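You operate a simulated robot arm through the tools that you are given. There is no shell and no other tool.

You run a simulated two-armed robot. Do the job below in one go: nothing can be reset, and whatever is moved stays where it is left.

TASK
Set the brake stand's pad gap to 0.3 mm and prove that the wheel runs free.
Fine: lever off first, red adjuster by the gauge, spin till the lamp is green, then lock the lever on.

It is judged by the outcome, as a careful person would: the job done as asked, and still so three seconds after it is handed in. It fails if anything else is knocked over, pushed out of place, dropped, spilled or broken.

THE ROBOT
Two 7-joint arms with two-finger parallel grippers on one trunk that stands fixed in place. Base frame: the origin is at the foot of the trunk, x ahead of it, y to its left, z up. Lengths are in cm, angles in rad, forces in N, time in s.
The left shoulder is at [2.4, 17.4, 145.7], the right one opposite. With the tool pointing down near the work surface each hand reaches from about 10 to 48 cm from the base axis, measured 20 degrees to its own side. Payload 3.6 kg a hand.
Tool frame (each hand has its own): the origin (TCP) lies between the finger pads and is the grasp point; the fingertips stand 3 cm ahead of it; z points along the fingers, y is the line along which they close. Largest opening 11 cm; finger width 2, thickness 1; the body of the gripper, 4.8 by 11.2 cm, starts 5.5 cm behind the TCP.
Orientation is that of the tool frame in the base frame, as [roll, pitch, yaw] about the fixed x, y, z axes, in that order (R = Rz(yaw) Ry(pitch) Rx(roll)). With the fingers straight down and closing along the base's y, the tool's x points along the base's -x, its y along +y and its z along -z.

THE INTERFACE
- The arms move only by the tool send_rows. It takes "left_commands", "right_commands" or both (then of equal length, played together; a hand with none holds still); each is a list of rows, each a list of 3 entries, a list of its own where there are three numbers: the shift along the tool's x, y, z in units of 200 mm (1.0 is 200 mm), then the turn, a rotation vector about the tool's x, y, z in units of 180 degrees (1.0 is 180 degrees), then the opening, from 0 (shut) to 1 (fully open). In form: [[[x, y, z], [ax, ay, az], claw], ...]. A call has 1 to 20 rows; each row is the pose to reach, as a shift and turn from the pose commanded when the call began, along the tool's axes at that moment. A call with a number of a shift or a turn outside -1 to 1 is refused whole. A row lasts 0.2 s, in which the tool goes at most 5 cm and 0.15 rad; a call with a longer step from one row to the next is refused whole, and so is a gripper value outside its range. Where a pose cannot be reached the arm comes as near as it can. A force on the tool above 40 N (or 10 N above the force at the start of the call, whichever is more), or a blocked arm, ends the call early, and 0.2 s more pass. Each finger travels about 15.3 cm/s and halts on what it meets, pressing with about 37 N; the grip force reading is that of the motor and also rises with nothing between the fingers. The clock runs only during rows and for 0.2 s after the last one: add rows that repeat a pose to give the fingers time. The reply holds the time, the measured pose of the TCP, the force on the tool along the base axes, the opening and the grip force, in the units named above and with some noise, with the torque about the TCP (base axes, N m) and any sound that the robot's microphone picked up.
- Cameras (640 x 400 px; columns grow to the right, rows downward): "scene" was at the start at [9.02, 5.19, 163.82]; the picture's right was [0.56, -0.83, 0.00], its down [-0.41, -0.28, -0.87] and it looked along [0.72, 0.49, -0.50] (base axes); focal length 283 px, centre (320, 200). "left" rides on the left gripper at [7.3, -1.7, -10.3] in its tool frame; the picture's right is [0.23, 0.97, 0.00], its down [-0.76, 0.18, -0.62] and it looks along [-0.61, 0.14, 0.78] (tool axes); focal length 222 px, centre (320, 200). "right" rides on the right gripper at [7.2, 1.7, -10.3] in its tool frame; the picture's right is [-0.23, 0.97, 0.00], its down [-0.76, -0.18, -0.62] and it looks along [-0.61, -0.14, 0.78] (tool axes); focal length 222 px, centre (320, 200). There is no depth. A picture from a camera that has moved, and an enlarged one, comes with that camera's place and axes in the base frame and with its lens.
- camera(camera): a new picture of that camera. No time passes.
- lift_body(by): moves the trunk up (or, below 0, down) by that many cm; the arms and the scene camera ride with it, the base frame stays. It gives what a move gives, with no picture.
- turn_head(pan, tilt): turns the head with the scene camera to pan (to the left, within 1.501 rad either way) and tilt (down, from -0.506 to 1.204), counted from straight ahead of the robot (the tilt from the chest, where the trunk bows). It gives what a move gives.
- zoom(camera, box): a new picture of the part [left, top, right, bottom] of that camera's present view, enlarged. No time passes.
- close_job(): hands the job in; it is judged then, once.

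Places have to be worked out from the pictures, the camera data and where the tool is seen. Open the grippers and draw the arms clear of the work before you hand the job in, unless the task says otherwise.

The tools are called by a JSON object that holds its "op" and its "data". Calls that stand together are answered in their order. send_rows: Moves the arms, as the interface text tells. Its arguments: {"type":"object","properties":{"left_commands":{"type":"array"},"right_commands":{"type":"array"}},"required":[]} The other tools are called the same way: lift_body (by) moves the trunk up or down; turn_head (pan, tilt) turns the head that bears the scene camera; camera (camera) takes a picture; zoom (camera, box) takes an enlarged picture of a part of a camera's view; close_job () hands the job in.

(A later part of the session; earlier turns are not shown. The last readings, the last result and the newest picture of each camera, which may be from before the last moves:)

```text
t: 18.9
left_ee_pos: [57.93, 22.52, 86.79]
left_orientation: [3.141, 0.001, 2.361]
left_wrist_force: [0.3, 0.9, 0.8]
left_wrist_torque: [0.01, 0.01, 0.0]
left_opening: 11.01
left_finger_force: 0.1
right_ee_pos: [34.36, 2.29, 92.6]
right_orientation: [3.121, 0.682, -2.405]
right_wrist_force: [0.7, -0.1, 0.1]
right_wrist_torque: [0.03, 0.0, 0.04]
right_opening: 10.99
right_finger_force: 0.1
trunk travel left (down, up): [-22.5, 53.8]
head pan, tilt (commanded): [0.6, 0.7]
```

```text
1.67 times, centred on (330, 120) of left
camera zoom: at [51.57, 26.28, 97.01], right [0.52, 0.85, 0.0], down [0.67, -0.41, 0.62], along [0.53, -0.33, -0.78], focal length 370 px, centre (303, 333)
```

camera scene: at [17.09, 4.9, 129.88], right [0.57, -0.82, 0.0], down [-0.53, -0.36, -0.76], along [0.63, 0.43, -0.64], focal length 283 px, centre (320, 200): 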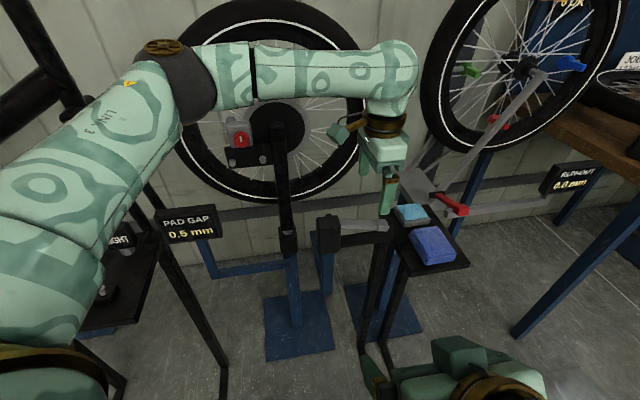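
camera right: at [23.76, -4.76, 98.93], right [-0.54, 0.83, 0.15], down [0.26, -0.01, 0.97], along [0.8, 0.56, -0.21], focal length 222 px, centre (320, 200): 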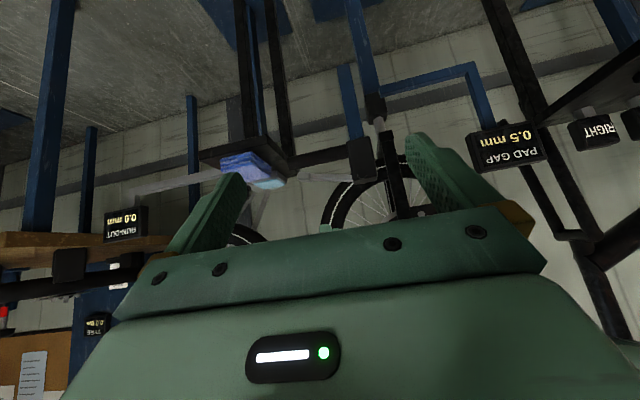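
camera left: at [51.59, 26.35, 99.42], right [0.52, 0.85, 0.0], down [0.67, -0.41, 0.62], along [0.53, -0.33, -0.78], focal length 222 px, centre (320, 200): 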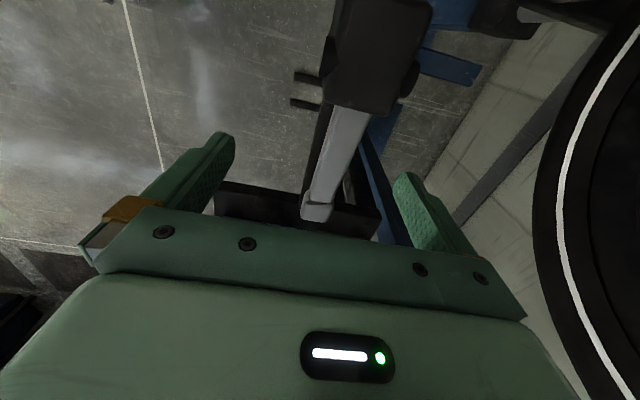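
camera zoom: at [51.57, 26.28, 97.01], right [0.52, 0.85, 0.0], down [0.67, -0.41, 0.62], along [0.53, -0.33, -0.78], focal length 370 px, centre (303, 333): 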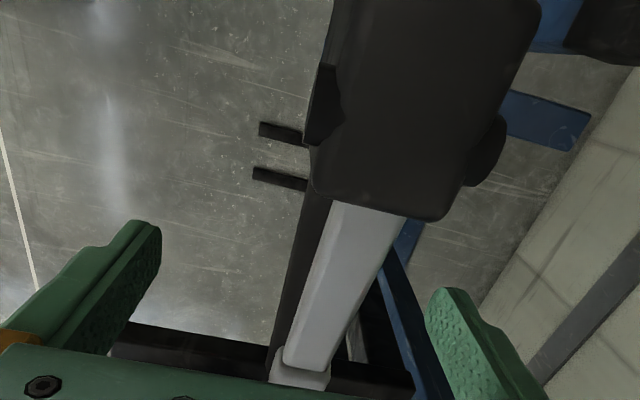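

The fingers straddle the lever with free space on both sides; the lever sits ≈ 0.9 cm toward the far finger. I'll centre on it and close.

{"op": "send_rows", "data": {"left_commands": [[[0, 0.045, 0], [0, 0, 0], 1], [[0, 0.045, 0], [0, 0, 0], 0.4], [[0, 0.045, 0], [0, 0, 0], 0.2], [[0, 0.045, 0], [0, 0, 0], 0], [[0, 0.045, 0], [0, 0, 0], 0]]}}

{"op": "zoom", "data": {"camera": "left", "box": [200, 0, 460, 240]}}

```text
t: 20.1
left_ee_pos: [58.82, 23.35, 86.77]
left_orientation: [3.14, 0.001, 2.362]
left_wrist_force: [9.6, 7.0, 4.7]
left_wrist_torque: [0.26, 0.1, -0.2]
left_opening: 2.12
left_finger_force: 45.0
right_ee_pos: [34.47, 2.52, 92.55]
right_orientation: [3.121, 0.681, -2.404]
right_wrist_force: [-0.3, -0.1, 0.1]
right_wrist_torque: [-0.01, 0.02, -0.01]
right_opening: 11.02
right_finger_force: 0.1
trunk travel left (down, up): [-22.5, 53.8]
head pan, tilt (commanded): [0.6, 0.7]
```

```text
1.67 times, centred on (330, 120) of left
camera zoom: at [52.36, 27.08, 96.96], right [0.52, 0.85, 0.0], down [0.67, -0.41, 0.62], along [0.53, -0.33, -0.78], focal length 370 px, centre (303, 333)
```

zoom: 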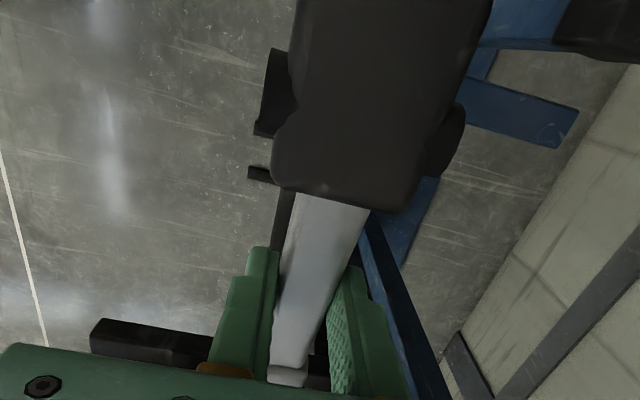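

The lever is gripped (2.1 cm wide, firm grip). I'll now raise it along its arc about the pin, first by about 16°, and look for clicks or forces.

{"op": "send_rows", "data": {"left_commands": [[[0, 0.01, -0.022], [0, 0, 0], 0], [[0, 0.01, -0.045], [0, 0, 0], 0], [[0.003, 0.01, -0.067], [0, 0, 0], 0], [[0.0065, 0.01, -0.089], [0, 0, 0], 0]]}}

{"op": "zoom", "data": {"camera": "right", "box": [240, 120, 400, 220]}}

{"op": "camera", "data": {"camera": "scene"}}

```text
t: 21.1
left_ee_pos: [58.8, 23.45, 88.35]
left_orientation: [-3.139, -0.002, 2.36]
left_wrist_force: [-1.4, -6.1, -19.2]
left_wrist_torque: [-0.7, -0.86, -0.48]
left_opening: 2.11
left_finger_force: 45.1
right_ee_pos: [34.45, 2.34, 92.54]
right_orientation: [3.121, 0.682, -2.407]
right_wrist_force: [0.1, -0.6, 0.7]
right_wrist_torque: [0.0, 0.01, -0.04]
right_opening: 10.99
right_finger_force: 0.1
trunk travel left (down, up): [-22.5, 53.8]
head pan, tilt (commanded): [0.6, 0.7]
```

```text
4.00 times, centred on (320, 170) of right
camera zoom: at [24.4, -4.7, 96.0], right [-0.53, 0.83, 0.16], down [0.28, -0.01, 0.96], along [0.8, 0.56, -0.23], focal length 888 px, centre (320, 320)
```

zoom: 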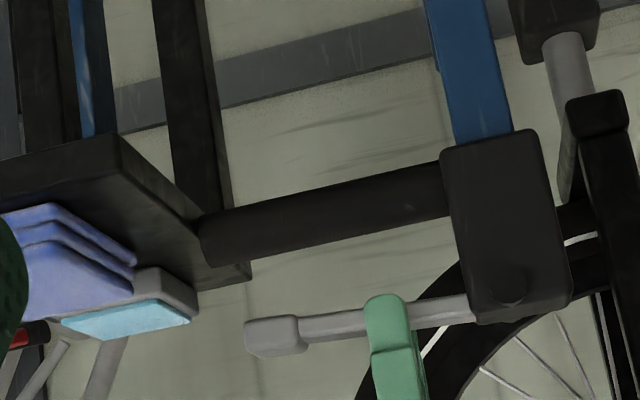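

```text
taken
camera scene: at [18.53, 4.86, 127.25], right [0.56, -0.83, 0.0], down [-0.53, -0.36, -0.76], along [0.63, 0.43, -0.65], focal length 283 px, centre (320, 200)
```

scene: 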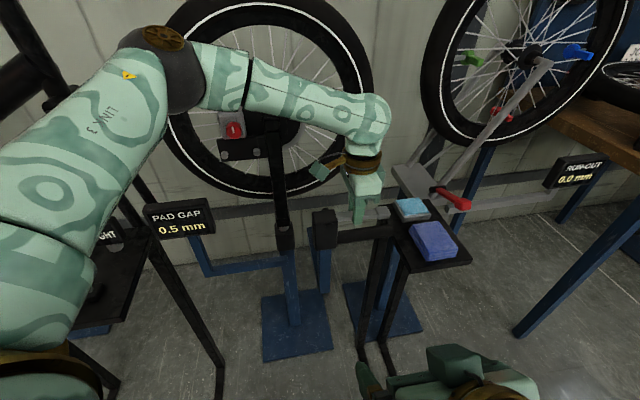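

The lever is rising (tip now up in the inverted view) with about 19 N resistance. I'll continue along the arc to about 42°, letting the tool tilt slightly with it.

{"op": "send_rows", "data": {"left_commands": [[[0.0105, 0.01, -0.0415], [0, -0.024, 0], 0], [[0.0275, 0.01, -0.083], [0, -0.048, 0], 0], [[0.0495, 0.01, -0.1215], [0, -0.072, 0], 0], [[0.077, 0.01, -0.1565], [0, -0.0955, 0], 0]]}}

{"op": "zoom", "data": {"camera": "right", "box": [240, 120, 400, 220]}}

{"op": "zoom", "data": {"camera": "scene", "box": [120, 90, 400, 280]}}

```text
t: 22.0
left_ee_pos: [57.88, 24.1, 90.9]
left_orientation: [-3.135, 0.264, 2.358]
left_wrist_force: [13.6, -17.8, -14.6]
left_wrist_torque: [0.28, -0.07, -0.51]
left_opening: 2.13
left_finger_force: 44.8
right_ee_pos: [34.65, 2.32, 92.38]
right_orientation: [3.117, 0.681, -2.408]
right_wrist_force: [0.0, -0.5, -0.9]
right_wrist_torque: [0.03, 0.0, -0.02]
right_opening: 11.0
right_finger_force: 0.1
trunk travel left (down, up): [-22.5, 53.8]
head pan, tilt (commanded): [0.6, 0.7]
stopped in row 4 (left hand): the force on the tool passed its limit at 43 N (the readings are from after the stop); the commanded pose is now the measured one
```

```text
4.00 times, centred on (320, 170) of right
camera zoom: at [24.6, -4.74, 95.99], right [-0.53, 0.83, 0.16], down [0.28, -0.01, 0.96], along [0.8, 0.56, -0.23], focal length 888 px, centre (320, 320)
```

zoom: 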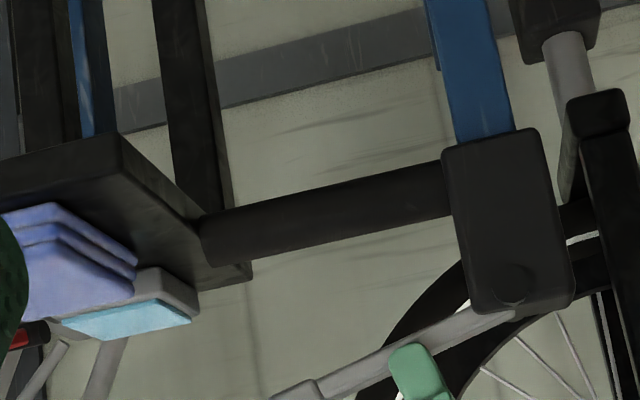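

```text
2.11 times, centred on (260, 185) of scene
camera zoom: at [18.78, 4.72, 127.25], right [0.56, -0.83, 0.0], down [-0.53, -0.36, -0.76], along [0.63, 0.43, -0.65], focal length 596 px, centre (446, 232)
```

zoom: 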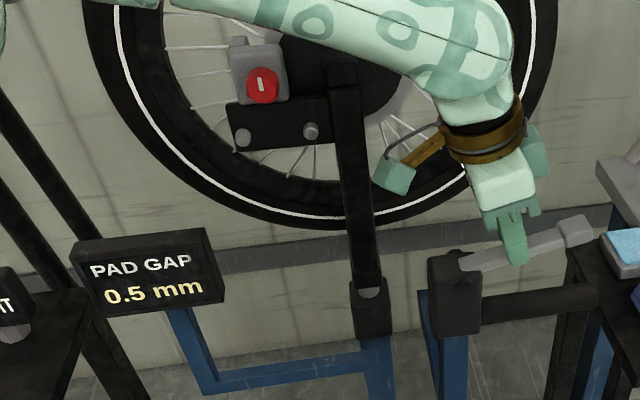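

The lever has come up by about 27° (from ≈ -14° to ≈ +13°), then the pads started slipping at 43 N – perhaps it reached its upper stop. I'll open the fingers and see whether it stays there.

{"op": "send_rows", "data": {"left_commands": [[[0, 0, 0], [0, 0, 0], 0.3], [[0, 0, 0], [0, 0, 0], 0.6], [[0, 0, 0], [0, 0, 0], 0.6]]}}

{"op": "zoom", "data": {"camera": "right", "box": [240, 120, 400, 220]}}

{"op": "zoom", "data": {"camera": "left", "box": [200, 0, 460, 240]}}

{"op": "zoom", "data": {"camera": "scene", "box": [120, 90, 400, 280]}}

```text
t: 22.8
left_ee_pos: [57.61, 24.46, 91.12]
left_orientation: [-3.136, 0.267, 2.36]
left_wrist_force: [-0.4, 0.1, -0.6]
left_wrist_torque: [-0.05, 0.01, 0.0]
left_opening: 6.62
left_finger_force: 0.1
right_ee_pos: [34.41, 2.4, 92.69]
right_orientation: [3.12, 0.68, -2.404]
right_wrist_force: [-0.1, 0.1, 0.5]
right_wrist_torque: [0.05, -0.03, -0.02]
right_opening: 11.02
right_finger_force: 0.0
trunk travel left (down, up): [-22.5, 53.8]
head pan, tilt (commanded): [0.6, 0.7]
```

```text
4.00 times, centred on (320, 170) of right
camera zoom: at [24.32, -4.65, 96.05], right [-0.53, 0.83, 0.16], down [0.28, -0.01, 0.96], along [0.8, 0.56, -0.23], focal length 888 px, centre (320, 320)
```

zoom: 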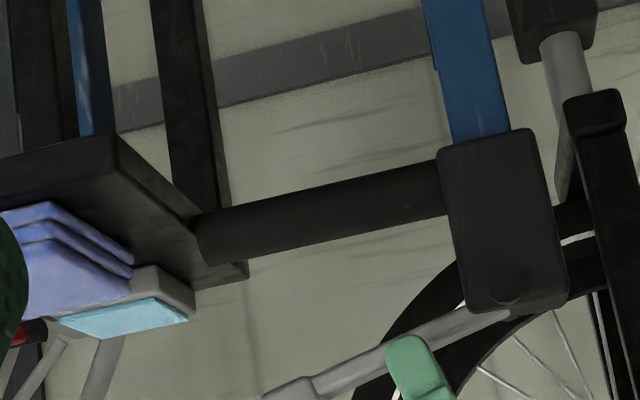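

```text
1.67 times, centred on (330, 120) of left
camera zoom: at [49.59, 30.03, 99.08], right [0.53, 0.84, -0.06], down [0.53, -0.27, 0.8], along [0.66, -0.46, -0.6], focal length 370 px, centre (303, 333)
```

zoom: 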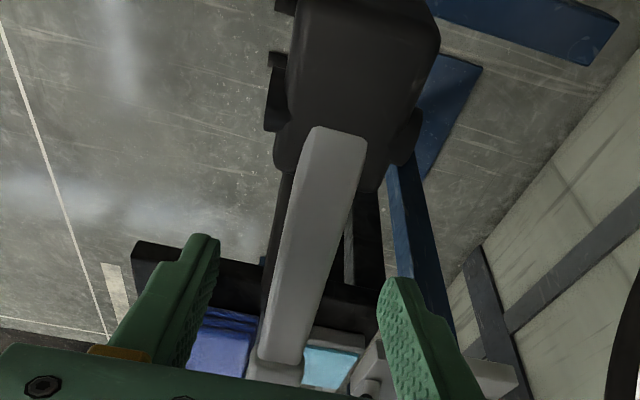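

```text
2.11 times, centred on (260, 185) of scene
camera zoom: at [18.39, 4.89, 127.28], right [0.57, -0.82, 0.0], down [-0.53, -0.36, -0.76], along [0.63, 0.43, -0.64], focal length 596 px, centre (446, 232)
```

zoom: 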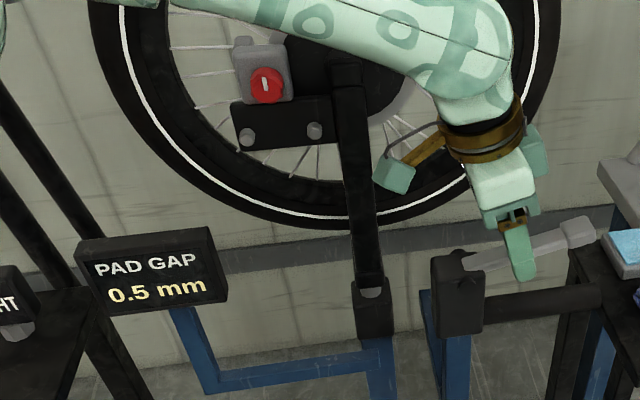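

It stays up by itself at about +11°. To learn whether this is its upper stop, I'll re-grip deeper and a little further out, then try to lift gently again.

{"op": "send_rows", "data": {"left_commands": [[[-0.047, 0, 0.075], [0, 0, 0], 0.6], [[-0.094, 0, 0.15], [0, 0, 0], 0.6], [[-0.094, 0, 0.15], [0, 0, 0], 0.2], [[-0.094, 0, 0.15], [0, 0, 0], 0], [[-0.094, 0, 0.15], [0, 0, 0], 0]]}}

{"op": "zoom", "data": {"camera": "right", "box": [240, 120, 400, 220]}}

```text
t: 24.0
left_ee_pos: [59.5, 22.55, 88.59]
left_orientation: [-3.137, 0.266, 2.36]
left_wrist_force: [-1.2, -2.4, -3.4]
left_wrist_torque: [-0.12, -0.15, -0.36]
left_opening: 2.12
left_finger_force: 45.3
right_ee_pos: [34.45, 2.34, 92.59]
right_orientation: [3.122, 0.681, -2.404]
right_wrist_force: [0.7, -0.6, 0.3]
right_wrist_torque: [0.0, 0.0, 0.02]
right_opening: 10.98
right_finger_force: 0.1
trunk travel left (down, up): [-22.5, 53.8]
head pan, tilt (commanded): [0.6, 0.7]
```

```text
4.00 times, centred on (320, 170) of right
camera zoom: at [24.31, -4.69, 96.03], right [-0.53, 0.83, 0.16], down [0.28, -0.01, 0.96], along [0.8, 0.56, -0.23], focal length 888 px, centre (320, 320)
```

zoom: 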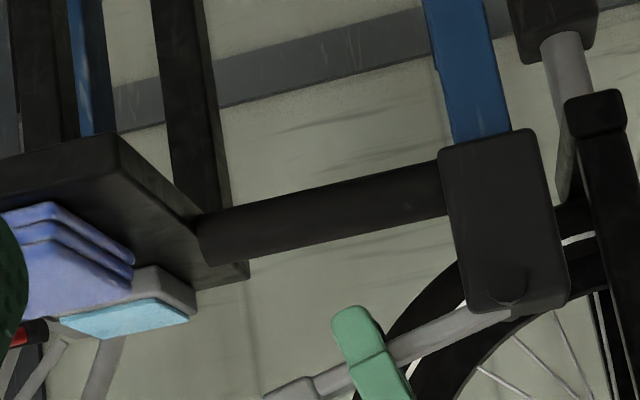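

Gripped well with almost no residual force. Now a small synced lift of 10° about the pin, reading the force.

{"op": "send_rows", "data": {"left_commands": [[[0, 0, -0.016], [0, -0.0139, 0], 0], [[0, 0, -0.032], [0, -0.0278, 0], 0], [[0.001, 0, -0.048], [0, -0.0417, 0], 0], [[0.003, 0, -0.064], [0, -0.0556, 0], 0]]}}

{"op": "zoom", "data": {"camera": "right", "box": [240, 120, 400, 220]}}

```text
t: 25.0
left_ee_pos: [59.27, 22.83, 89.44]
left_orientation: [-3.13, 0.434, 2.363]
left_wrist_force: [-7.8, -13.0, -31.9]
left_wrist_torque: [0.37, 0.27, -0.4]
left_opening: 2.16
left_finger_force: 45.6
right_ee_pos: [34.42, 2.36, 92.38]
right_orientation: [3.119, 0.68, -2.407]
right_wrist_force: [-0.7, 0.6, -0.1]
right_wrist_torque: [0.01, 0.0, 0.04]
right_opening: 10.97
right_finger_force: 0.0
trunk travel left (down, up): [-22.5, 53.8]
head pan, tilt (commanded): [0.6, 0.7]
```

```text
4.00 times, centred on (320, 170) of right
camera zoom: at [24.47, -4.71, 95.97], right [-0.53, 0.83, 0.16], down [0.28, -0.01, 0.96], along [0.8, 0.56, -0.23], focal length 888 px, centre (320, 320)
```

zoom: 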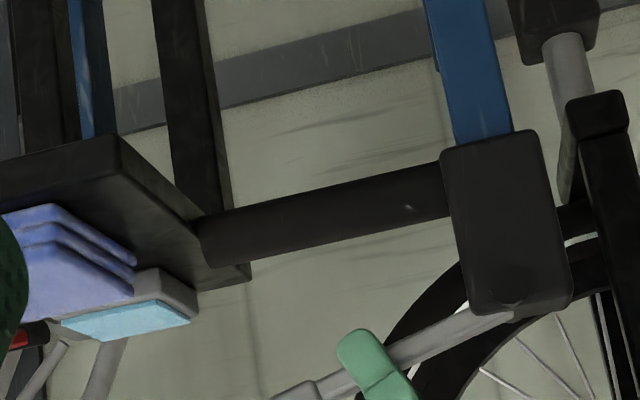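

No movement with 32 N at 7 cm: this is the upper stop, so the lever is now off. I'll ease down, open, and withdraw the left hand upward.

{"op": "send_rows", "data": {"left_commands": [[[0, 0, 0.04], [0, 0.02, 0], 0], [[0, 0, 0.04], [0, 0.02, 0], 0.4], [[0, 0, 0.04], [0, 0.02, 0], 0.7], [[0, 0, -0.15], [0, 0.02, 0], 0.7], [[0, 0, -0.35], [0, 0.02, 0], 0.7], [[0, 0, -0.55], [0, 0.02, 0], 0.7]]}}

{"op": "zoom", "data": {"camera": "right", "box": [240, 120, 400, 220]}}

{"op": "camera", "data": {"camera": "scene"}}

```text
t: 26.4
left_ee_pos: [55.84, 26.11, 99.8]
left_orientation: [-3.138, 0.376, 2.36]
left_wrist_force: [-0.4, 0.2, 0.6]
left_wrist_torque: [0.03, -0.02, 0.0]
left_opening: 7.7
left_finger_force: 0.1
right_ee_pos: [34.26, 2.4, 92.56]
right_orientation: [3.123, 0.682, -2.404]
right_wrist_force: [-0.2, -0.2, 0.7]
right_wrist_torque: [-0.02, 0.0, 0.02]
right_opening: 11.0
right_finger_force: 0.1
trunk travel left (down, up): [-22.5, 53.8]
head pan, tilt (commanded): [0.6, 0.7]
```

```text
4.00 times, centred on (320, 170) of right
camera zoom: at [24.23, -4.66, 96.07], right [-0.53, 0.83, 0.16], down [0.28, -0.01, 0.96], along [0.8, 0.56, -0.23], focal length 888 px, centre (320, 320)
```

zoom: 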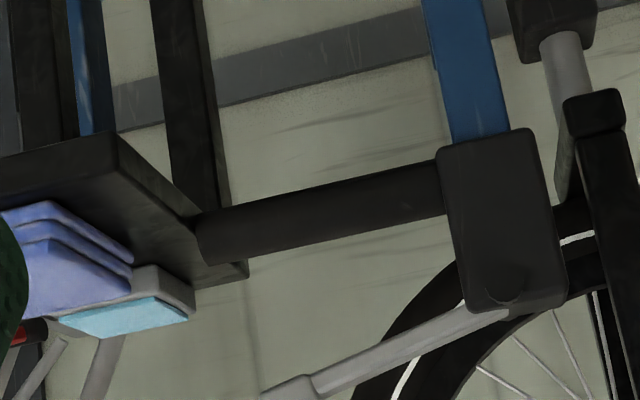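

```text
taken
camera scene: at [18.28, 4.88, 127.3], right [0.56, -0.83, 0.0], down [-0.53, -0.36, -0.76], along [0.63, 0.43, -0.64], focal length 283 px, centre (320, 200)
```

scene: 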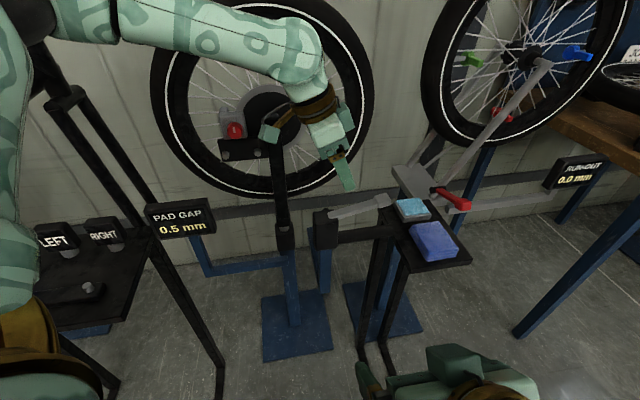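

Lever confirmed up. Next the adjuster: I'll retract the left hand toward the robot and level the tool, in free space, before re-orienting it to point horizontally at the red knob.

{"op": "send_rows", "data": {"left_commands": [[[0.117, -0.0875, -0.129], [0, 0.03, 0], 0.7], [[0.234, -0.175, -0.259], [0, 0.06, 0], 0.7], [[0.351, -0.2625, -0.388], [0, 0.09, 0], 0.7], [[0.4675, -0.35, -0.5175], [0, 0.1197, 0], 0.7]]}}

{"op": "camera", "data": {"camera": "scene"}}

```text
t: 27.4
left_ee_pos: [42.01, 30.11, 106.25]
left_orientation: [-3.134, 0.001, 2.361]
left_wrist_force: [0.6, 0.6, -0.1]
left_wrist_torque: [0.0, 0.0, 0.01]
left_opening: 7.7
left_finger_force: 0.0
right_ee_pos: [34.28, 2.37, 92.54]
right_orientation: [3.121, 0.683, -2.404]
right_wrist_force: [0.3, -0.2, 0.4]
right_wrist_torque: [-0.01, 0.0, -0.01]
right_opening: 10.99
right_finger_force: 0.0
trunk travel left (down, up): [-22.5, 53.8]
head pan, tilt (commanded): [0.6, 0.7]
```

```text
taken
camera scene: at [18.3, 4.85, 127.3], right [0.56, -0.83, 0.0], down [-0.53, -0.36, -0.77], along [0.63, 0.43, -0.64], focal length 283 px, centre (320, 200)
```

scene: 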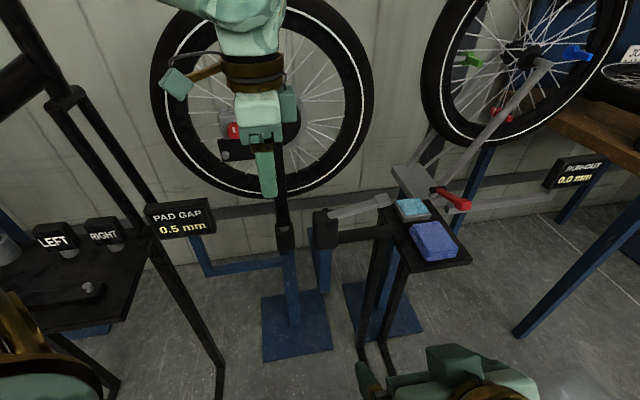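

Left hand is at (42, 30, 106), tool down. I'll raise the trunk 14.5 cm so the arm is less folded when it points at the knob.

{"op": "lift_body", "data": {"by": 14.5}}

{"op": "camera", "data": {"camera": "scene"}}

```text
t: 29.1
left_ee_pos: [42.12, 30.01, 120.67]
left_orientation: [-3.135, 0.0, 2.358]
left_wrist_force: [-0.4, -0.2, -0.6]
left_wrist_torque: [0.04, 0.0, 0.01]
left_opening: 7.72
left_finger_force: 0.0
right_ee_pos: [34.34, 2.3, 106.98]
right_orientation: [3.12, 0.681, -2.404]
right_wrist_force: [0.7, -0.4, -0.2]
right_wrist_torque: [0.03, 0.0, -0.02]
right_opening: 11.0
right_finger_force: 0.1
trunk travel left (down, up): [-37.0, 39.3]
head pan, tilt (commanded): [0.6, 0.7]
```

```text
taken
camera scene: at [12.36, 4.88, 142.1], right [0.56, -0.83, 0.0], down [-0.53, -0.36, -0.76], along [0.63, 0.43, -0.64], focal length 283 px, centre (320, 200)
```

scene: 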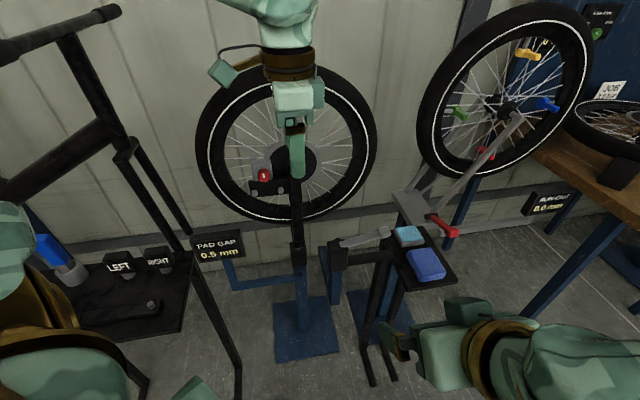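

Clear space around the hand. I'll yaw the left tool +90° in place (so it later points along the wheel axis).

{"op": "send_rows", "data": {"left_commands": [[[0, 0, 0], [0, 0, -0.0455], 0.6], [[0, 0, 0], [0, 0, -0.091], 0.6], [[0, 0, 0], [0, 0, -0.1364], 0.6], [[0, 0, 0], [0, 0, -0.1818], 0.6], [[0, 0, 0], [0, 0, -0.2273], 0.6], [[0, 0, 0], [0, 0, -0.2727], 0.6], [[0, 0, 0], [0, 0, -0.3182], 0.6], [[0, 0, 0], [0, 0, -0.3636], 0.6], [[0, 0, 0], [0, 0, -0.4091], 0.6], [[0, 0, 0], [0, 0, -0.4545], 0.6], [[0, 0, 0], [0, 0, -0.5], 0.6]]}}

{"op": "camera", "data": {"camera": "scene"}}

```text
t: 31.6
left_ee_pos: [42.06, 30.1, 120.56]
left_orientation: [-3.14, -0.003, -2.349]
left_wrist_force: [-0.9, 1.1, -0.3]
left_wrist_torque: [0.02, 0.01, -0.02]
left_opening: 6.62
left_finger_force: 0.0
right_ee_pos: [34.36, 2.39, 107.05]
right_orientation: [3.121, 0.679, -2.405]
right_wrist_force: [-0.3, 0.3, -0.3]
right_wrist_torque: [0.04, 0.0, 0.02]
right_opening: 11.05
right_finger_force: 0.1
trunk travel left (down, up): [-37.0, 39.3]
head pan, tilt (commanded): [0.6, 0.7]
```

```text
taken
camera scene: at [12.31, 4.87, 142.11], right [0.56, -0.83, 0.0], down [-0.53, -0.36, -0.76], along [0.63, 0.43, -0.64], focal length 283 px, centre (320, 200)
```

scene: 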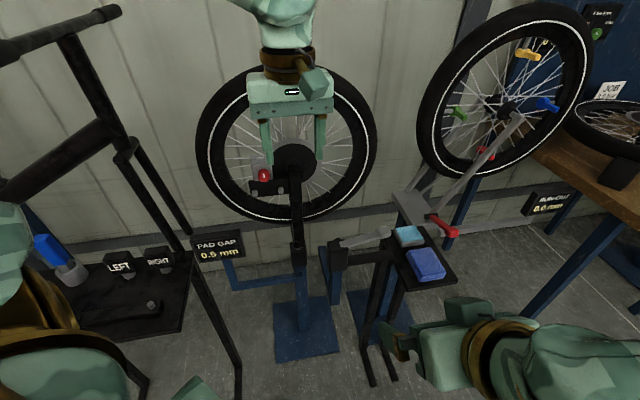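

Yaw done. Now pitch the left tool to horizontal while moving to a stand-off point on the knob's axis, about 11 cm in front of it.

{"op": "send_rows", "data": {"left_commands": [[[-0.05, 0.03, 0.089], [0, -0.0455, 0], 0.6], [[-0.1, 0.059, 0.178], [0, -0.091, 0], 0.6], [[-0.15, 0.089, 0.267], [0, -0.1364, 0], 0.6], [[-0.2, 0.118, 0.356], [0, -0.1818, 0], 0.6], [[-0.25, 0.148, 0.445], [0, -0.2273, 0], 0.6], [[-0.3, 0.177, 0.535], [0, -0.2727, 0], 0.6], [[-0.35, 0.207, 0.624], [0, -0.3182, 0], 0.6], [[-0.4, 0.236, 0.713], [0, -0.3636, 0], 0.6], [[-0.45, 0.266, 0.802], [0, -0.4091, 0], 0.6], [[-0.5, 0.295, 0.891], [0, -0.4545, 0], 0.6], [[-0.55, 0.325, 0.98], [0, -0.5, 0], 0.6]]}}

{"op": "camera", "data": {"camera": "scene"}}

{"op": "camera", "data": {"camera": "left"}}

```text
t: 34.0
left_ee_pos: [45.16, 48.73, 108.49]
left_orientation: [3.092, 1.563, -2.409]
left_wrist_force: [-0.1, 1.1, 0.6]
left_wrist_torque: [-0.02, -0.02, 0.01]
left_opening: 6.61
left_finger_force: 0.0
left hand out of reach, approached as far as the arm can: row 7, 8, 9, 10, 11
right_ee_pos: [34.3, 2.55, 107.14]
right_orientation: [3.124, 0.681, -2.404]
right_wrist_force: [0.4, 0.5, -0.8]
right_wrist_torque: [-0.02, -0.05, -0.03]
right_opening: 10.99
right_finger_force: 0.2
trunk travel left (down, up): [-37.0, 39.3]
head pan, tilt (commanded): [0.6, 0.7]
```

```text
taken
camera scene: at [12.22, 5.11, 142.12], right [0.57, -0.82, 0.0], down [-0.53, -0.37, -0.76], along [0.63, 0.43, -0.64], focal length 283 px, centre (320, 200)
```

scene: 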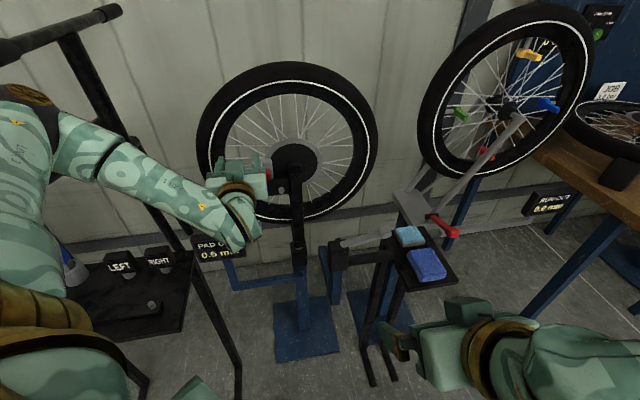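

```text
taken
camera left: at [38.95, 40.02, 101.31], right [-0.69, 0.69, -0.23], down [-0.56, -0.31, 0.77], along [0.46, 0.66, 0.6], focal length 222 px, centre (320, 200)
```

left: 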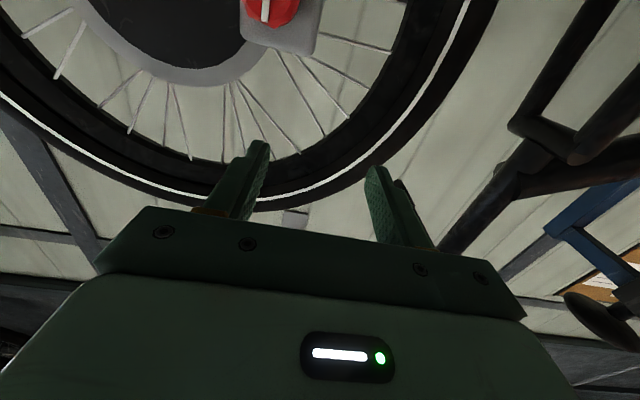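

The arm stopped short of the target ((45, 49, 108), tool correctly pointing along the wheel axis), and its elbow has swung out left toward the repair stand. I'll look left to check the elbow's clearance before doing anything more.

{"op": "turn_head", "data": {"pan": 1.3, "tilt": 0.4}}

{"op": "camera", "data": {"camera": "scene"}}

```text
t: 35.0
left_ee_pos: [45.24, 48.35, 108.55]
left_orientation: [2.999, 1.559, -2.503]
left_wrist_force: [0.8, -0.1, -0.3]
left_wrist_torque: [0.01, -0.03, -0.01]
left_opening: 6.59
left_finger_force: 0.1
right_ee_pos: [34.36, 2.4, 106.97]
right_orientation: [3.122, 0.681, -2.405]
right_wrist_force: [0.9, -0.5, -0.3]
right_wrist_torque: [0.04, 0.01, -0.01]
right_opening: 10.99
right_finger_force: 0.1
trunk travel left (down, up): [-37.0, 39.3]
head pan, tilt (commanded): [1.3, 0.4]
```

```text
taken
camera scene: at [7.78, 9.01, 144.8], right [0.96, -0.27, 0.0], down [-0.1, -0.38, -0.92], along [0.25, 0.89, -0.39], focal length 283 px, centre (320, 200)
```

scene: 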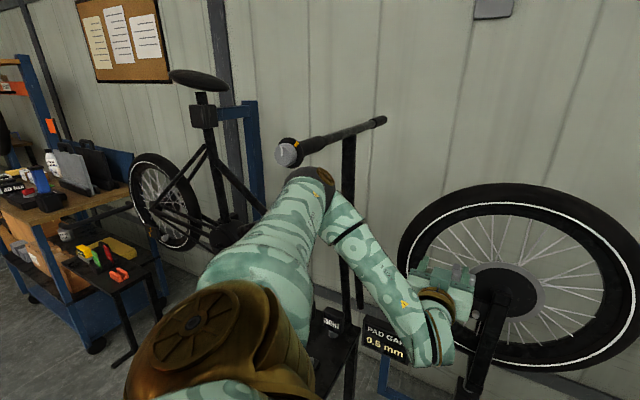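

The bike's handlebar end is very close above the elbow, so I must not push the elbow further left or up. I'll reverse out the same way (hand right and back, tool pitching down), stopping halfway to check the elbow.

{"op": "send_rows", "data": {"left_commands": [[[-0.055, -0.049, -0.069], [0, 0.0455, 0], 0.6], [[-0.11, -0.098, -0.138], [0, 0.091, 0], 0.6], [[-0.165, -0.147, -0.207], [0, 0.1364, 0], 0.6], [[-0.22, -0.196, -0.276], [0, 0.1818, 0], 0.6], [[-0.275, -0.245, -0.345], [0, 0.2273, 0], 0.6]]}}

{"op": "camera", "data": {"camera": "scene"}}

```text
t: 36.2
left_ee_pos: [43.92, 40.11, 114.24]
left_orientation: [3.139, 0.85, -2.354]
left_wrist_force: [0.4, 0.5, 0.0]
left_wrist_torque: [0.02, 0.01, -0.01]
left_opening: 6.61
left_finger_force: 0.0
right_ee_pos: [34.47, 2.31, 107.17]
right_orientation: [3.12, 0.683, -2.405]
right_wrist_force: [-0.3, -0.4, -0.5]
right_wrist_torque: [0.01, 0.03, 0.0]
right_opening: 11.0
right_finger_force: 0.1
trunk travel left (down, up): [-37.0, 39.3]
head pan, tilt (commanded): [1.3, 0.4]
```

```text
taken
camera scene: at [7.75, 8.92, 144.81], right [0.96, -0.27, 0.0], down [-0.1, -0.37, -0.92], along [0.25, 0.89, -0.39], focal length 283 px, centre (320, 200)
```

scene: 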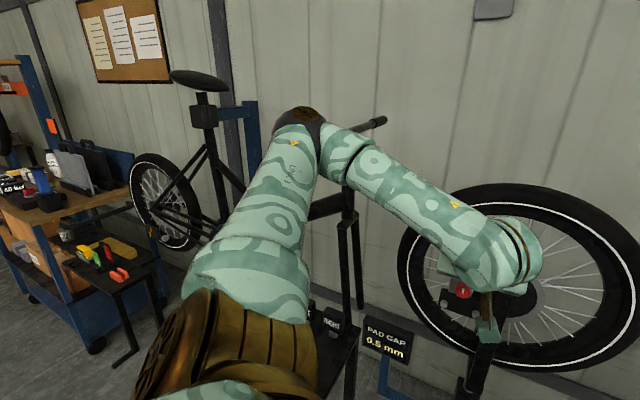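

The elbow passed in front of the handlebar and the handlebar's visible far end has not moved. I'll finish the reversal to the earlier tool-down pose.

{"op": "send_rows", "data": {"left_commands": [[[-0.06, -0.05, -0.06], [0, 0.0455, 0], 0.6], [[-0.09, -0.1, -0.12], [0, 0.091, 0], 0.6], [[-0.09, -0.15, -0.18], [0, 0.1364, 0], 0.6], [[-0.09, -0.2, -0.24], [0, 0.1818, 0], 0.6], [[-0.09, -0.25, -0.3], [0, 0.2273, 0], 0.6], [[-0.09, -0.29, -0.3], [0, 0.27, 0], 0.6]]}}

{"op": "camera", "data": {"camera": "scene"}}

```text
t: 37.6
left_ee_pos: [45.7, 33.8, 119.42]
left_orientation: [-3.139, 0.002, -2.354]
left_wrist_force: [0.1, -0.4, 0.3]
left_wrist_torque: [0.01, 0.0, 0.04]
left_opening: 6.63
left_finger_force: 0.0
right_ee_pos: [34.47, 2.33, 106.92]
right_orientation: [3.12, 0.68, -2.405]
right_wrist_force: [0.3, 0.2, -0.4]
right_wrist_torque: [-0.01, 0.02, 0.0]
right_opening: 10.99
right_finger_force: 0.1
trunk travel left (down, up): [-37.0, 39.3]
head pan, tilt (commanded): [1.3, 0.4]
```

```text
taken
camera scene: at [7.88, 9.03, 144.79], right [0.96, -0.27, 0.0], down [-0.11, -0.38, -0.92], along [0.25, 0.89, -0.39], focal length 283 px, centre (320, 200)
```

scene: 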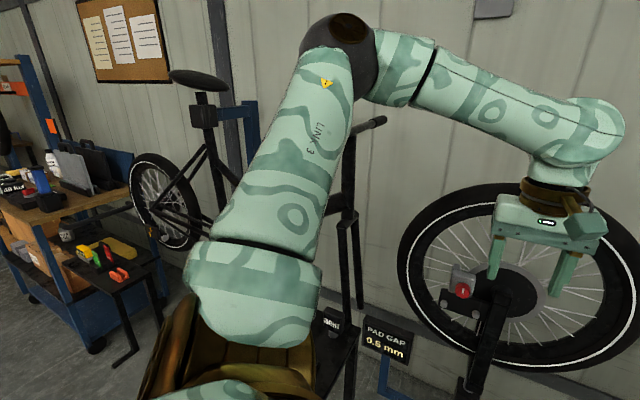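

Elbow is up and clear of the bike now. The arm is strongly folded at this trunk height, so I'll raise the trunk 18 cm to let the arm extend down to the knob more naturally.

{"op": "lift_body", "data": {"by": 18}}

{"op": "camera", "data": {"camera": "scene"}}

```text
t: 39.6
left_ee_pos: [45.77, 33.71, 137.57]
left_orientation: [-3.14, 0.005, -2.354]
left_wrist_force: [-0.5, 0.1, -0.2]
left_wrist_torque: [0.01, -0.04, 0.0]
left_opening: 6.6
left_finger_force: 0.2
right_ee_pos: [34.34, 2.35, 125.09]
right_orientation: [3.12, 0.681, -2.404]
right_wrist_force: [-0.6, -0.2, 0.2]
right_wrist_torque: [0.01, 0.01, 0.02]
right_opening: 11.02
right_finger_force: 0.0
trunk travel left (down, up): [-55.0, 21.3]
head pan, tilt (commanded): [1.3, 0.4]
```

```text
taken
camera scene: at [4.22, 9.01, 162.91], right [0.96, -0.27, 0.0], down [-0.1, -0.38, -0.92], along [0.25, 0.89, -0.39], focal length 283 px, centre (320, 200)
```

scene: 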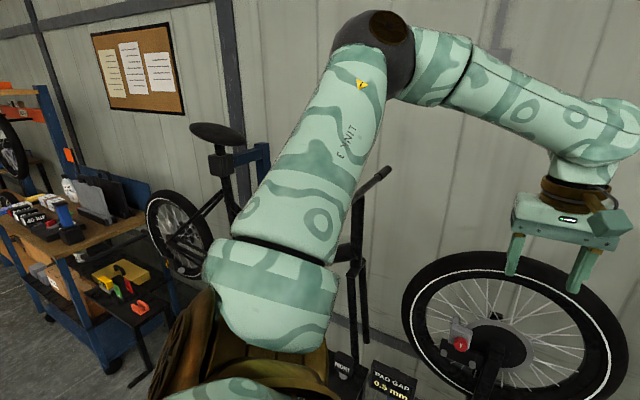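

Now lower the left hand 20 cm, tool still down, well in front of the wheel (d ≈ 60 versus post at 75+).

{"op": "send_rows", "data": {"left_commands": [[[-0.038, 0.025, 0.196], [0, 0, 0], 0.6], [[-0.076, 0.05, 0.392], [0, 0, 0], 0.6], [[-0.114, 0.075, 0.588], [0, 0, 0], 0.6], [[-0.152, 0.1, 0.784], [0, 0, 0], 0.6], [[-0.19, 0.125, 0.98], [0, 0, 0], 0.6]]}}

{"op": "camera", "data": {"camera": "scene"}}

```text
t: 40.8
left_ee_pos: [46.78, 38.28, 117.63]
left_orientation: [-3.14, 0.005, -2.354]
left_wrist_force: [0.2, -0.2, -0.7]
left_wrist_torque: [0.02, -0.02, 0.0]
left_opening: 6.57
left_finger_force: 0.1
right_ee_pos: [34.4, 2.57, 125.17]
right_orientation: [3.12, 0.681, -2.404]
right_wrist_force: [-0.6, -0.3, 0.4]
right_wrist_torque: [0.01, 0.01, 0.0]
right_opening: 10.99
right_finger_force: 0.1
trunk travel left (down, up): [-55.0, 21.3]
head pan, tilt (commanded): [1.3, 0.4]
```

```text
taken
camera scene: at [4.29, 9.08, 162.92], right [0.96, -0.27, 0.0], down [-0.1, -0.38, -0.92], along [0.25, 0.89, -0.39], focal length 283 px, centre (320, 200)
```

scene: 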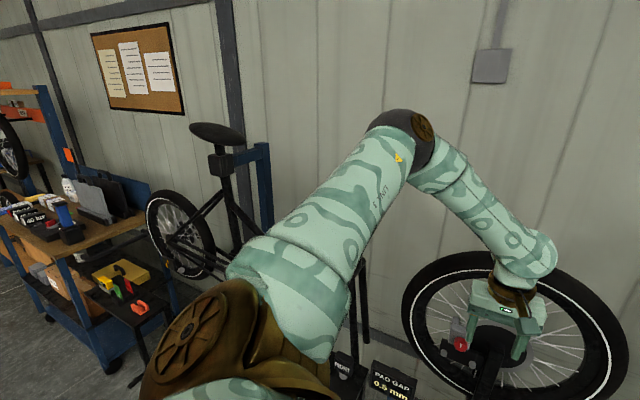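

The elbow is now forward and high, far from the handlebar. I'll pitch the tool up toward horizontal in two stages while lowering to the knob's height.

{"op": "send_rows", "data": {"left_commands": [[[-0.008, 0.018, 0.071], [0, -0.0455, 0], 0.6], [[-0.017, 0.036, 0.142], [0, -0.091, 0], 0.6], [[-0.025, 0.055, 0.213], [0, -0.1364, 0], 0.6], [[-0.034, 0.073, 0.284], [0, -0.1818, 0], 0.6], [[-0.042, 0.091, 0.355], [0, -0.2273, 0], 0.6], [[-0.05, 0.109, 0.425], [0, -0.2727, 0], 0.6]]}}

{"op": "camera", "data": {"camera": "scene"}}

```text
t: 42.2
left_ee_pos: [45.66, 41.62, 112.73]
left_orientation: [-3.138, 0.862, -2.353]
left_wrist_force: [0.1, -0.6, 0.3]
left_wrist_torque: [0.03, 0.0, 0.0]
left_opening: 6.59
left_finger_force: 0.0
left hand out of reach, approached as far as the arm can: row 6
right_ee_pos: [34.27, 2.4, 125.16]
right_orientation: [3.121, 0.682, -2.406]
right_wrist_force: [-0.3, 1.0, 0.5]
right_wrist_torque: [0.01, -0.01, -0.02]
right_opening: 10.97
right_finger_force: 0.1
trunk travel left (down, up): [-55.0, 21.3]
head pan, tilt (commanded): [1.3, 0.4]
```

```text
taken
camera scene: at [4.11, 9.02, 162.93], right [0.96, -0.27, 0.0], down [-0.1, -0.38, -0.92], along [0.25, 0.89, -0.39], focal length 283 px, centre (320, 200)
```

scene: 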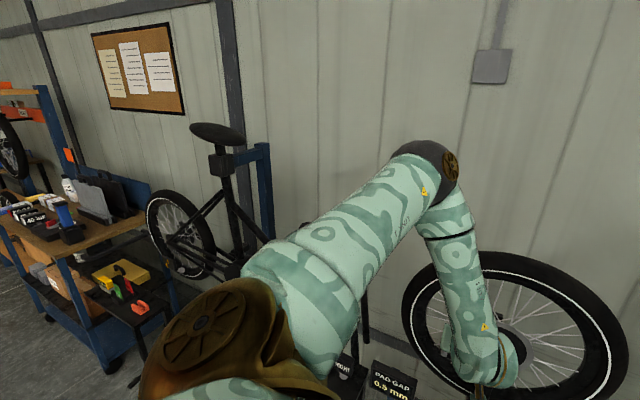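

The wrist bend is limiting while the arm is folded; it should ease as the arm straightens. I'll lower the hand with this pitch first (free air below, u ≈ 2, d ≈ 67), then pitch up from there.

{"op": "send_rows", "data": {"left_commands": [[[0.117, 0.006, 0.155], [0, 0, 0], 0.6], [[0.233, 0.013, 0.31], [0, 0, 0], 0.6], [[0.35, 0.02, 0.465], [0, 0, 0], 0.6], [[0.467, 0.026, 0.62], [0, 0, 0], 0.6], [[0.583, 0.033, 0.775], [0, 0, 0], 0.6], [[0.7, 0.039, 0.93], [0, 0, 0], 0.6]]}}

{"op": "camera", "data": {"camera": "scene"}}

```text
t: 43.6
left_ee_pos: [45.27, 46.82, 111.22]
left_orientation: [-3.14, 0.86, -2.354]
left_wrist_force: [-0.1, 0.6, 0.3]
left_wrist_torque: [-0.02, 0.0, 0.03]
left_opening: 6.59
left_finger_force: 0.0
left hand out of reach, approached as far as the arm can: row 1, 2, 3, 4, 5, 6
right_ee_pos: [34.47, 2.33, 125.08]
right_orientation: [3.12, 0.681, -2.404]
right_wrist_force: [-0.5, 0.3, -1.3]
right_wrist_torque: [0.01, 0.01, -0.01]
right_opening: 11.0
right_finger_force: 0.1
trunk travel left (down, up): [-55.0, 21.3]
head pan, tilt (commanded): [1.3, 0.4]
```

```text
taken
camera scene: at [4.25, 8.95, 162.93], right [0.96, -0.27, 0.0], down [-0.1, -0.37, -0.92], along [0.25, 0.89, -0.39], focal length 283 px, centre (320, 200)
```

scene: 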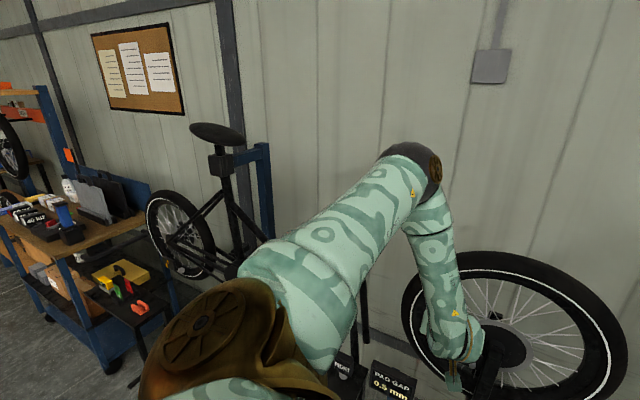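

In this posture the wrist can't bend far enough outward for a horizontal tool. A tool inclined ≈ 35° below horizontal, fingers straddling the knob left and right, should be within reach, and the knob can be turned in strokes about its own axis. I'll ease the pitch slightly and move toward a point in front of the knob to test that.

{"op": "send_rows", "data": {"left_commands": [[[0.056, -0.052, 0.068], [0, 0.025, 0], 0.6], [[0.112, -0.103, 0.136], [0, 0.05, 0], 0.6], [[0.168, -0.155, 0.2035], [0, 0.06, 0], 0.6]]}}

{"op": "turn_head", "data": {"pan": 0.75, "tilt": 0.65}}

{"op": "camera", "data": {"camera": "scene"}}

{"op": "camera", "data": {"camera": "left"}}

```text
t: 44.4
left_ee_pos: [46.65, 45.83, 109.28]
left_orientation: [-3.14, 0.673, -2.353]
left_wrist_force: [-0.3, -0.1, -0.2]
left_wrist_torque: [-0.02, -0.01, 0.02]
left_opening: 6.57
left_finger_force: 0.1
left hand out of reach, approached as far as the arm can: row 1, 2, 3
right_ee_pos: [34.37, 2.35, 125.14]
right_orientation: [3.121, 0.681, -2.406]
right_wrist_force: [-0.4, 0.3, -0.3]
right_wrist_torque: [0.01, -0.02, 0.01]
right_opening: 11.0
right_finger_force: 0.1
trunk travel left (down, up): [-55.0, 21.3]
head pan, tilt (commanded): [1.3, 0.4]
```

```text
t: 45.4
left_ee_pos: [46.69, 45.81, 109.32]
left_orientation: [-3.141, 0.671, -2.354]
left_wrist_force: [0.7, -1.1, 0.5]
left_wrist_torque: [0.0, 0.03, 0.0]
left_opening: 6.61
left_finger_force: 0.1
right_ee_pos: [34.35, 2.25, 125.09]
right_orientation: [3.121, 0.68, -2.404]
right_wrist_force: [-0.3, -0.1, -0.2]
right_wrist_torque: [0.0, 0.0, -0.02]
right_opening: 11.0
right_finger_force: 0.1
trunk travel left (down, up): [-55.0, 21.3]
head pan, tilt (commanded): [0.75, 0.649]
```

```text
taken
camera scene: at [8.06, 6.02, 160.68], right [0.68, -0.73, 0.0], down [-0.44, -0.41, -0.8], along [0.58, 0.54, -0.6], focal length 283 px, centre (320, 200)
```

scene: 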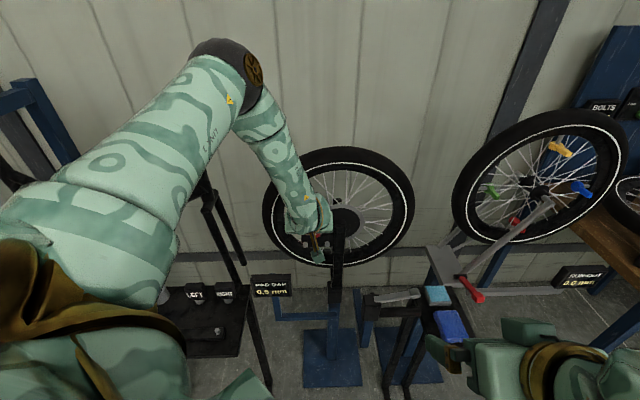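

```text
taken
camera left: at [39.31, 35.92, 112.96], right [-0.82, 0.56, -0.14], down [0.02, 0.27, 0.96], along [0.58, 0.78, -0.23], focal length 222 px, centre (320, 200)
```

left: 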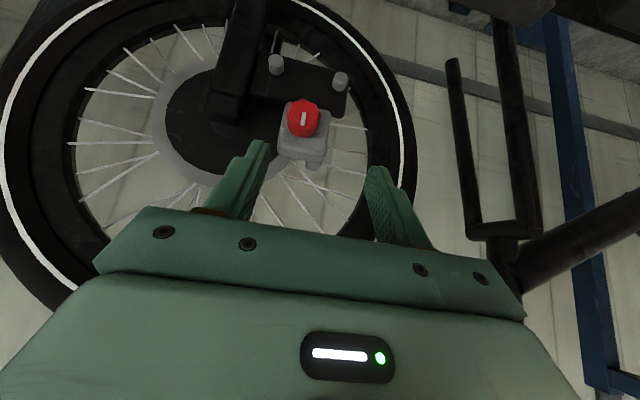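

The left camera now has a good view of the knob. I'll repeat a small move (right and down, same pitch) to see whether the arm follows from this posture.

{"op": "send_rows", "data": {"left_commands": [[[0.04, -0.035, 0.074], [0, 0, 0], 0.6], [[0.079, -0.07, 0.148], [0, 0, 0], 0.6], [[0.079, -0.07, 0.148], [0, 0, 0], 0.6]]}}

{"op": "camera", "data": {"camera": "scene"}}

{"op": "zoom", "data": {"camera": "left", "box": [180, 20, 420, 180]}}

```text
t: 46.2
left_ee_pos: [46.64, 45.77, 109.41]
left_orientation: [-3.141, 0.67, -2.353]
left_wrist_force: [0.4, 0.2, -0.2]
left_wrist_torque: [-0.02, 0.0, 0.0]
left_opening: 6.61
left_finger_force: 0.1
left hand out of reach, approached as far as the arm can: row 1, 2, 3
right_ee_pos: [34.38, 2.29, 125.12]
right_orientation: [3.121, 0.681, -2.406]
right_wrist_force: [-0.1, -0.8, -0.4]
right_wrist_torque: [-0.01, 0.03, 0.0]
right_opening: 10.99
right_finger_force: 0.0
trunk travel left (down, up): [-55.0, 21.3]
head pan, tilt (commanded): [0.75, 0.649]
```

```text
taken
camera scene: at [8.07, 6.0, 160.67], right [0.68, -0.73, 0.0], down [-0.44, -0.41, -0.8], along [0.58, 0.54, -0.6], focal length 283 px, centre (320, 200)
```

scene: 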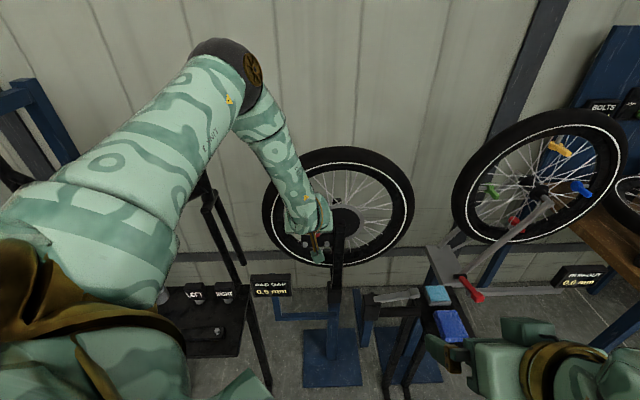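

```text
2.50 times, centred on (300, 100) of left
camera zoom: at [39.32, 35.91, 112.96], right [-0.82, 0.56, -0.14], down [0.02, 0.27, 0.96], along [0.58, 0.78, -0.23], focal length 555 px, centre (370, 450)
```

zoom: 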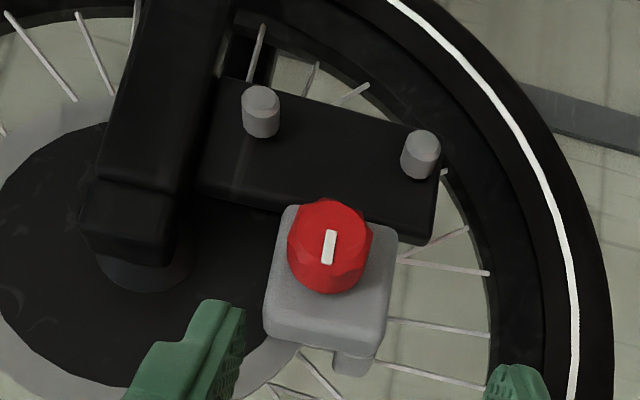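

It is stuck at this relation to the shoulder. Lowering the trunk carries the hand down and also brings the shoulder forward, so I'll lower 8 cm and then see whether it can go forward.

{"op": "lift_body", "data": {"by": -8}}

{"op": "send_rows", "data": {"left_commands": [[[0, -0.035, 0], [0, 0, 0], 0.6], [[0, -0.07, 0], [0, 0, 0], 0.6], [[-0.04, -0.07, 0.032], [0, 0, 0], 0.6], [[-0.08, -0.07, 0.064], [0, 0, 0], 0.6]]}}

{"op": "camera", "data": {"camera": "scene"}}

```text
t: 47.4
left_ee_pos: [46.44, 45.79, 101.4]
left_orientation: [-3.139, 0.673, -2.353]
left_wrist_force: [0.7, -0.4, -0.1]
left_wrist_torque: [0.04, -0.01, -0.03]
left_opening: 6.59
left_finger_force: 0.1
right_ee_pos: [34.35, 2.44, 117.11]
right_orientation: [3.12, 0.682, -2.404]
right_wrist_force: [0.4, 0.1, -0.5]
right_wrist_torque: [-0.02, 0.01, 0.02]
right_opening: 10.99
right_finger_force: 0.0
trunk travel left (down, up): [-47.0, 29.3]
head pan, tilt (commanded): [0.75, 0.649]
```

```text
t: 48.4
left_ee_pos: [49.09, 46.22, 101.39]
left_orientation: [-3.138, 0.673, -2.353]
left_wrist_force: [0.5, -0.7, -0.3]
left_wrist_torque: [-0.02, 0.02, -0.02]
left_opening: 6.62
left_finger_force: 0.0
right_ee_pos: [34.44, 2.25, 116.99]
right_orientation: [3.121, 0.679, -2.405]
right_wrist_force: [0.2, 0.0, -0.3]
right_wrist_torque: [0.0, -0.01, 0.01]
right_opening: 11.03
right_finger_force: 0.0
trunk travel left (down, up): [-47.0, 29.3]
head pan, tilt (commanded): [0.75, 0.649]
```

```text
taken
camera scene: at [9.2, 5.96, 152.63], right [0.68, -0.73, 0.0], down [-0.44, -0.41, -0.8], along [0.58, 0.54, -0.6], focal length 283 px, centre (320, 200)
```

scene: 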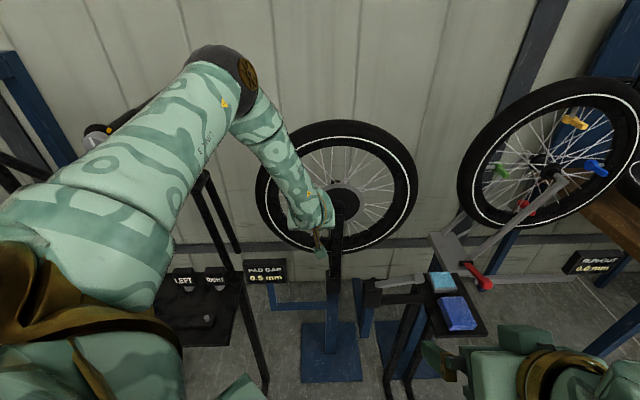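

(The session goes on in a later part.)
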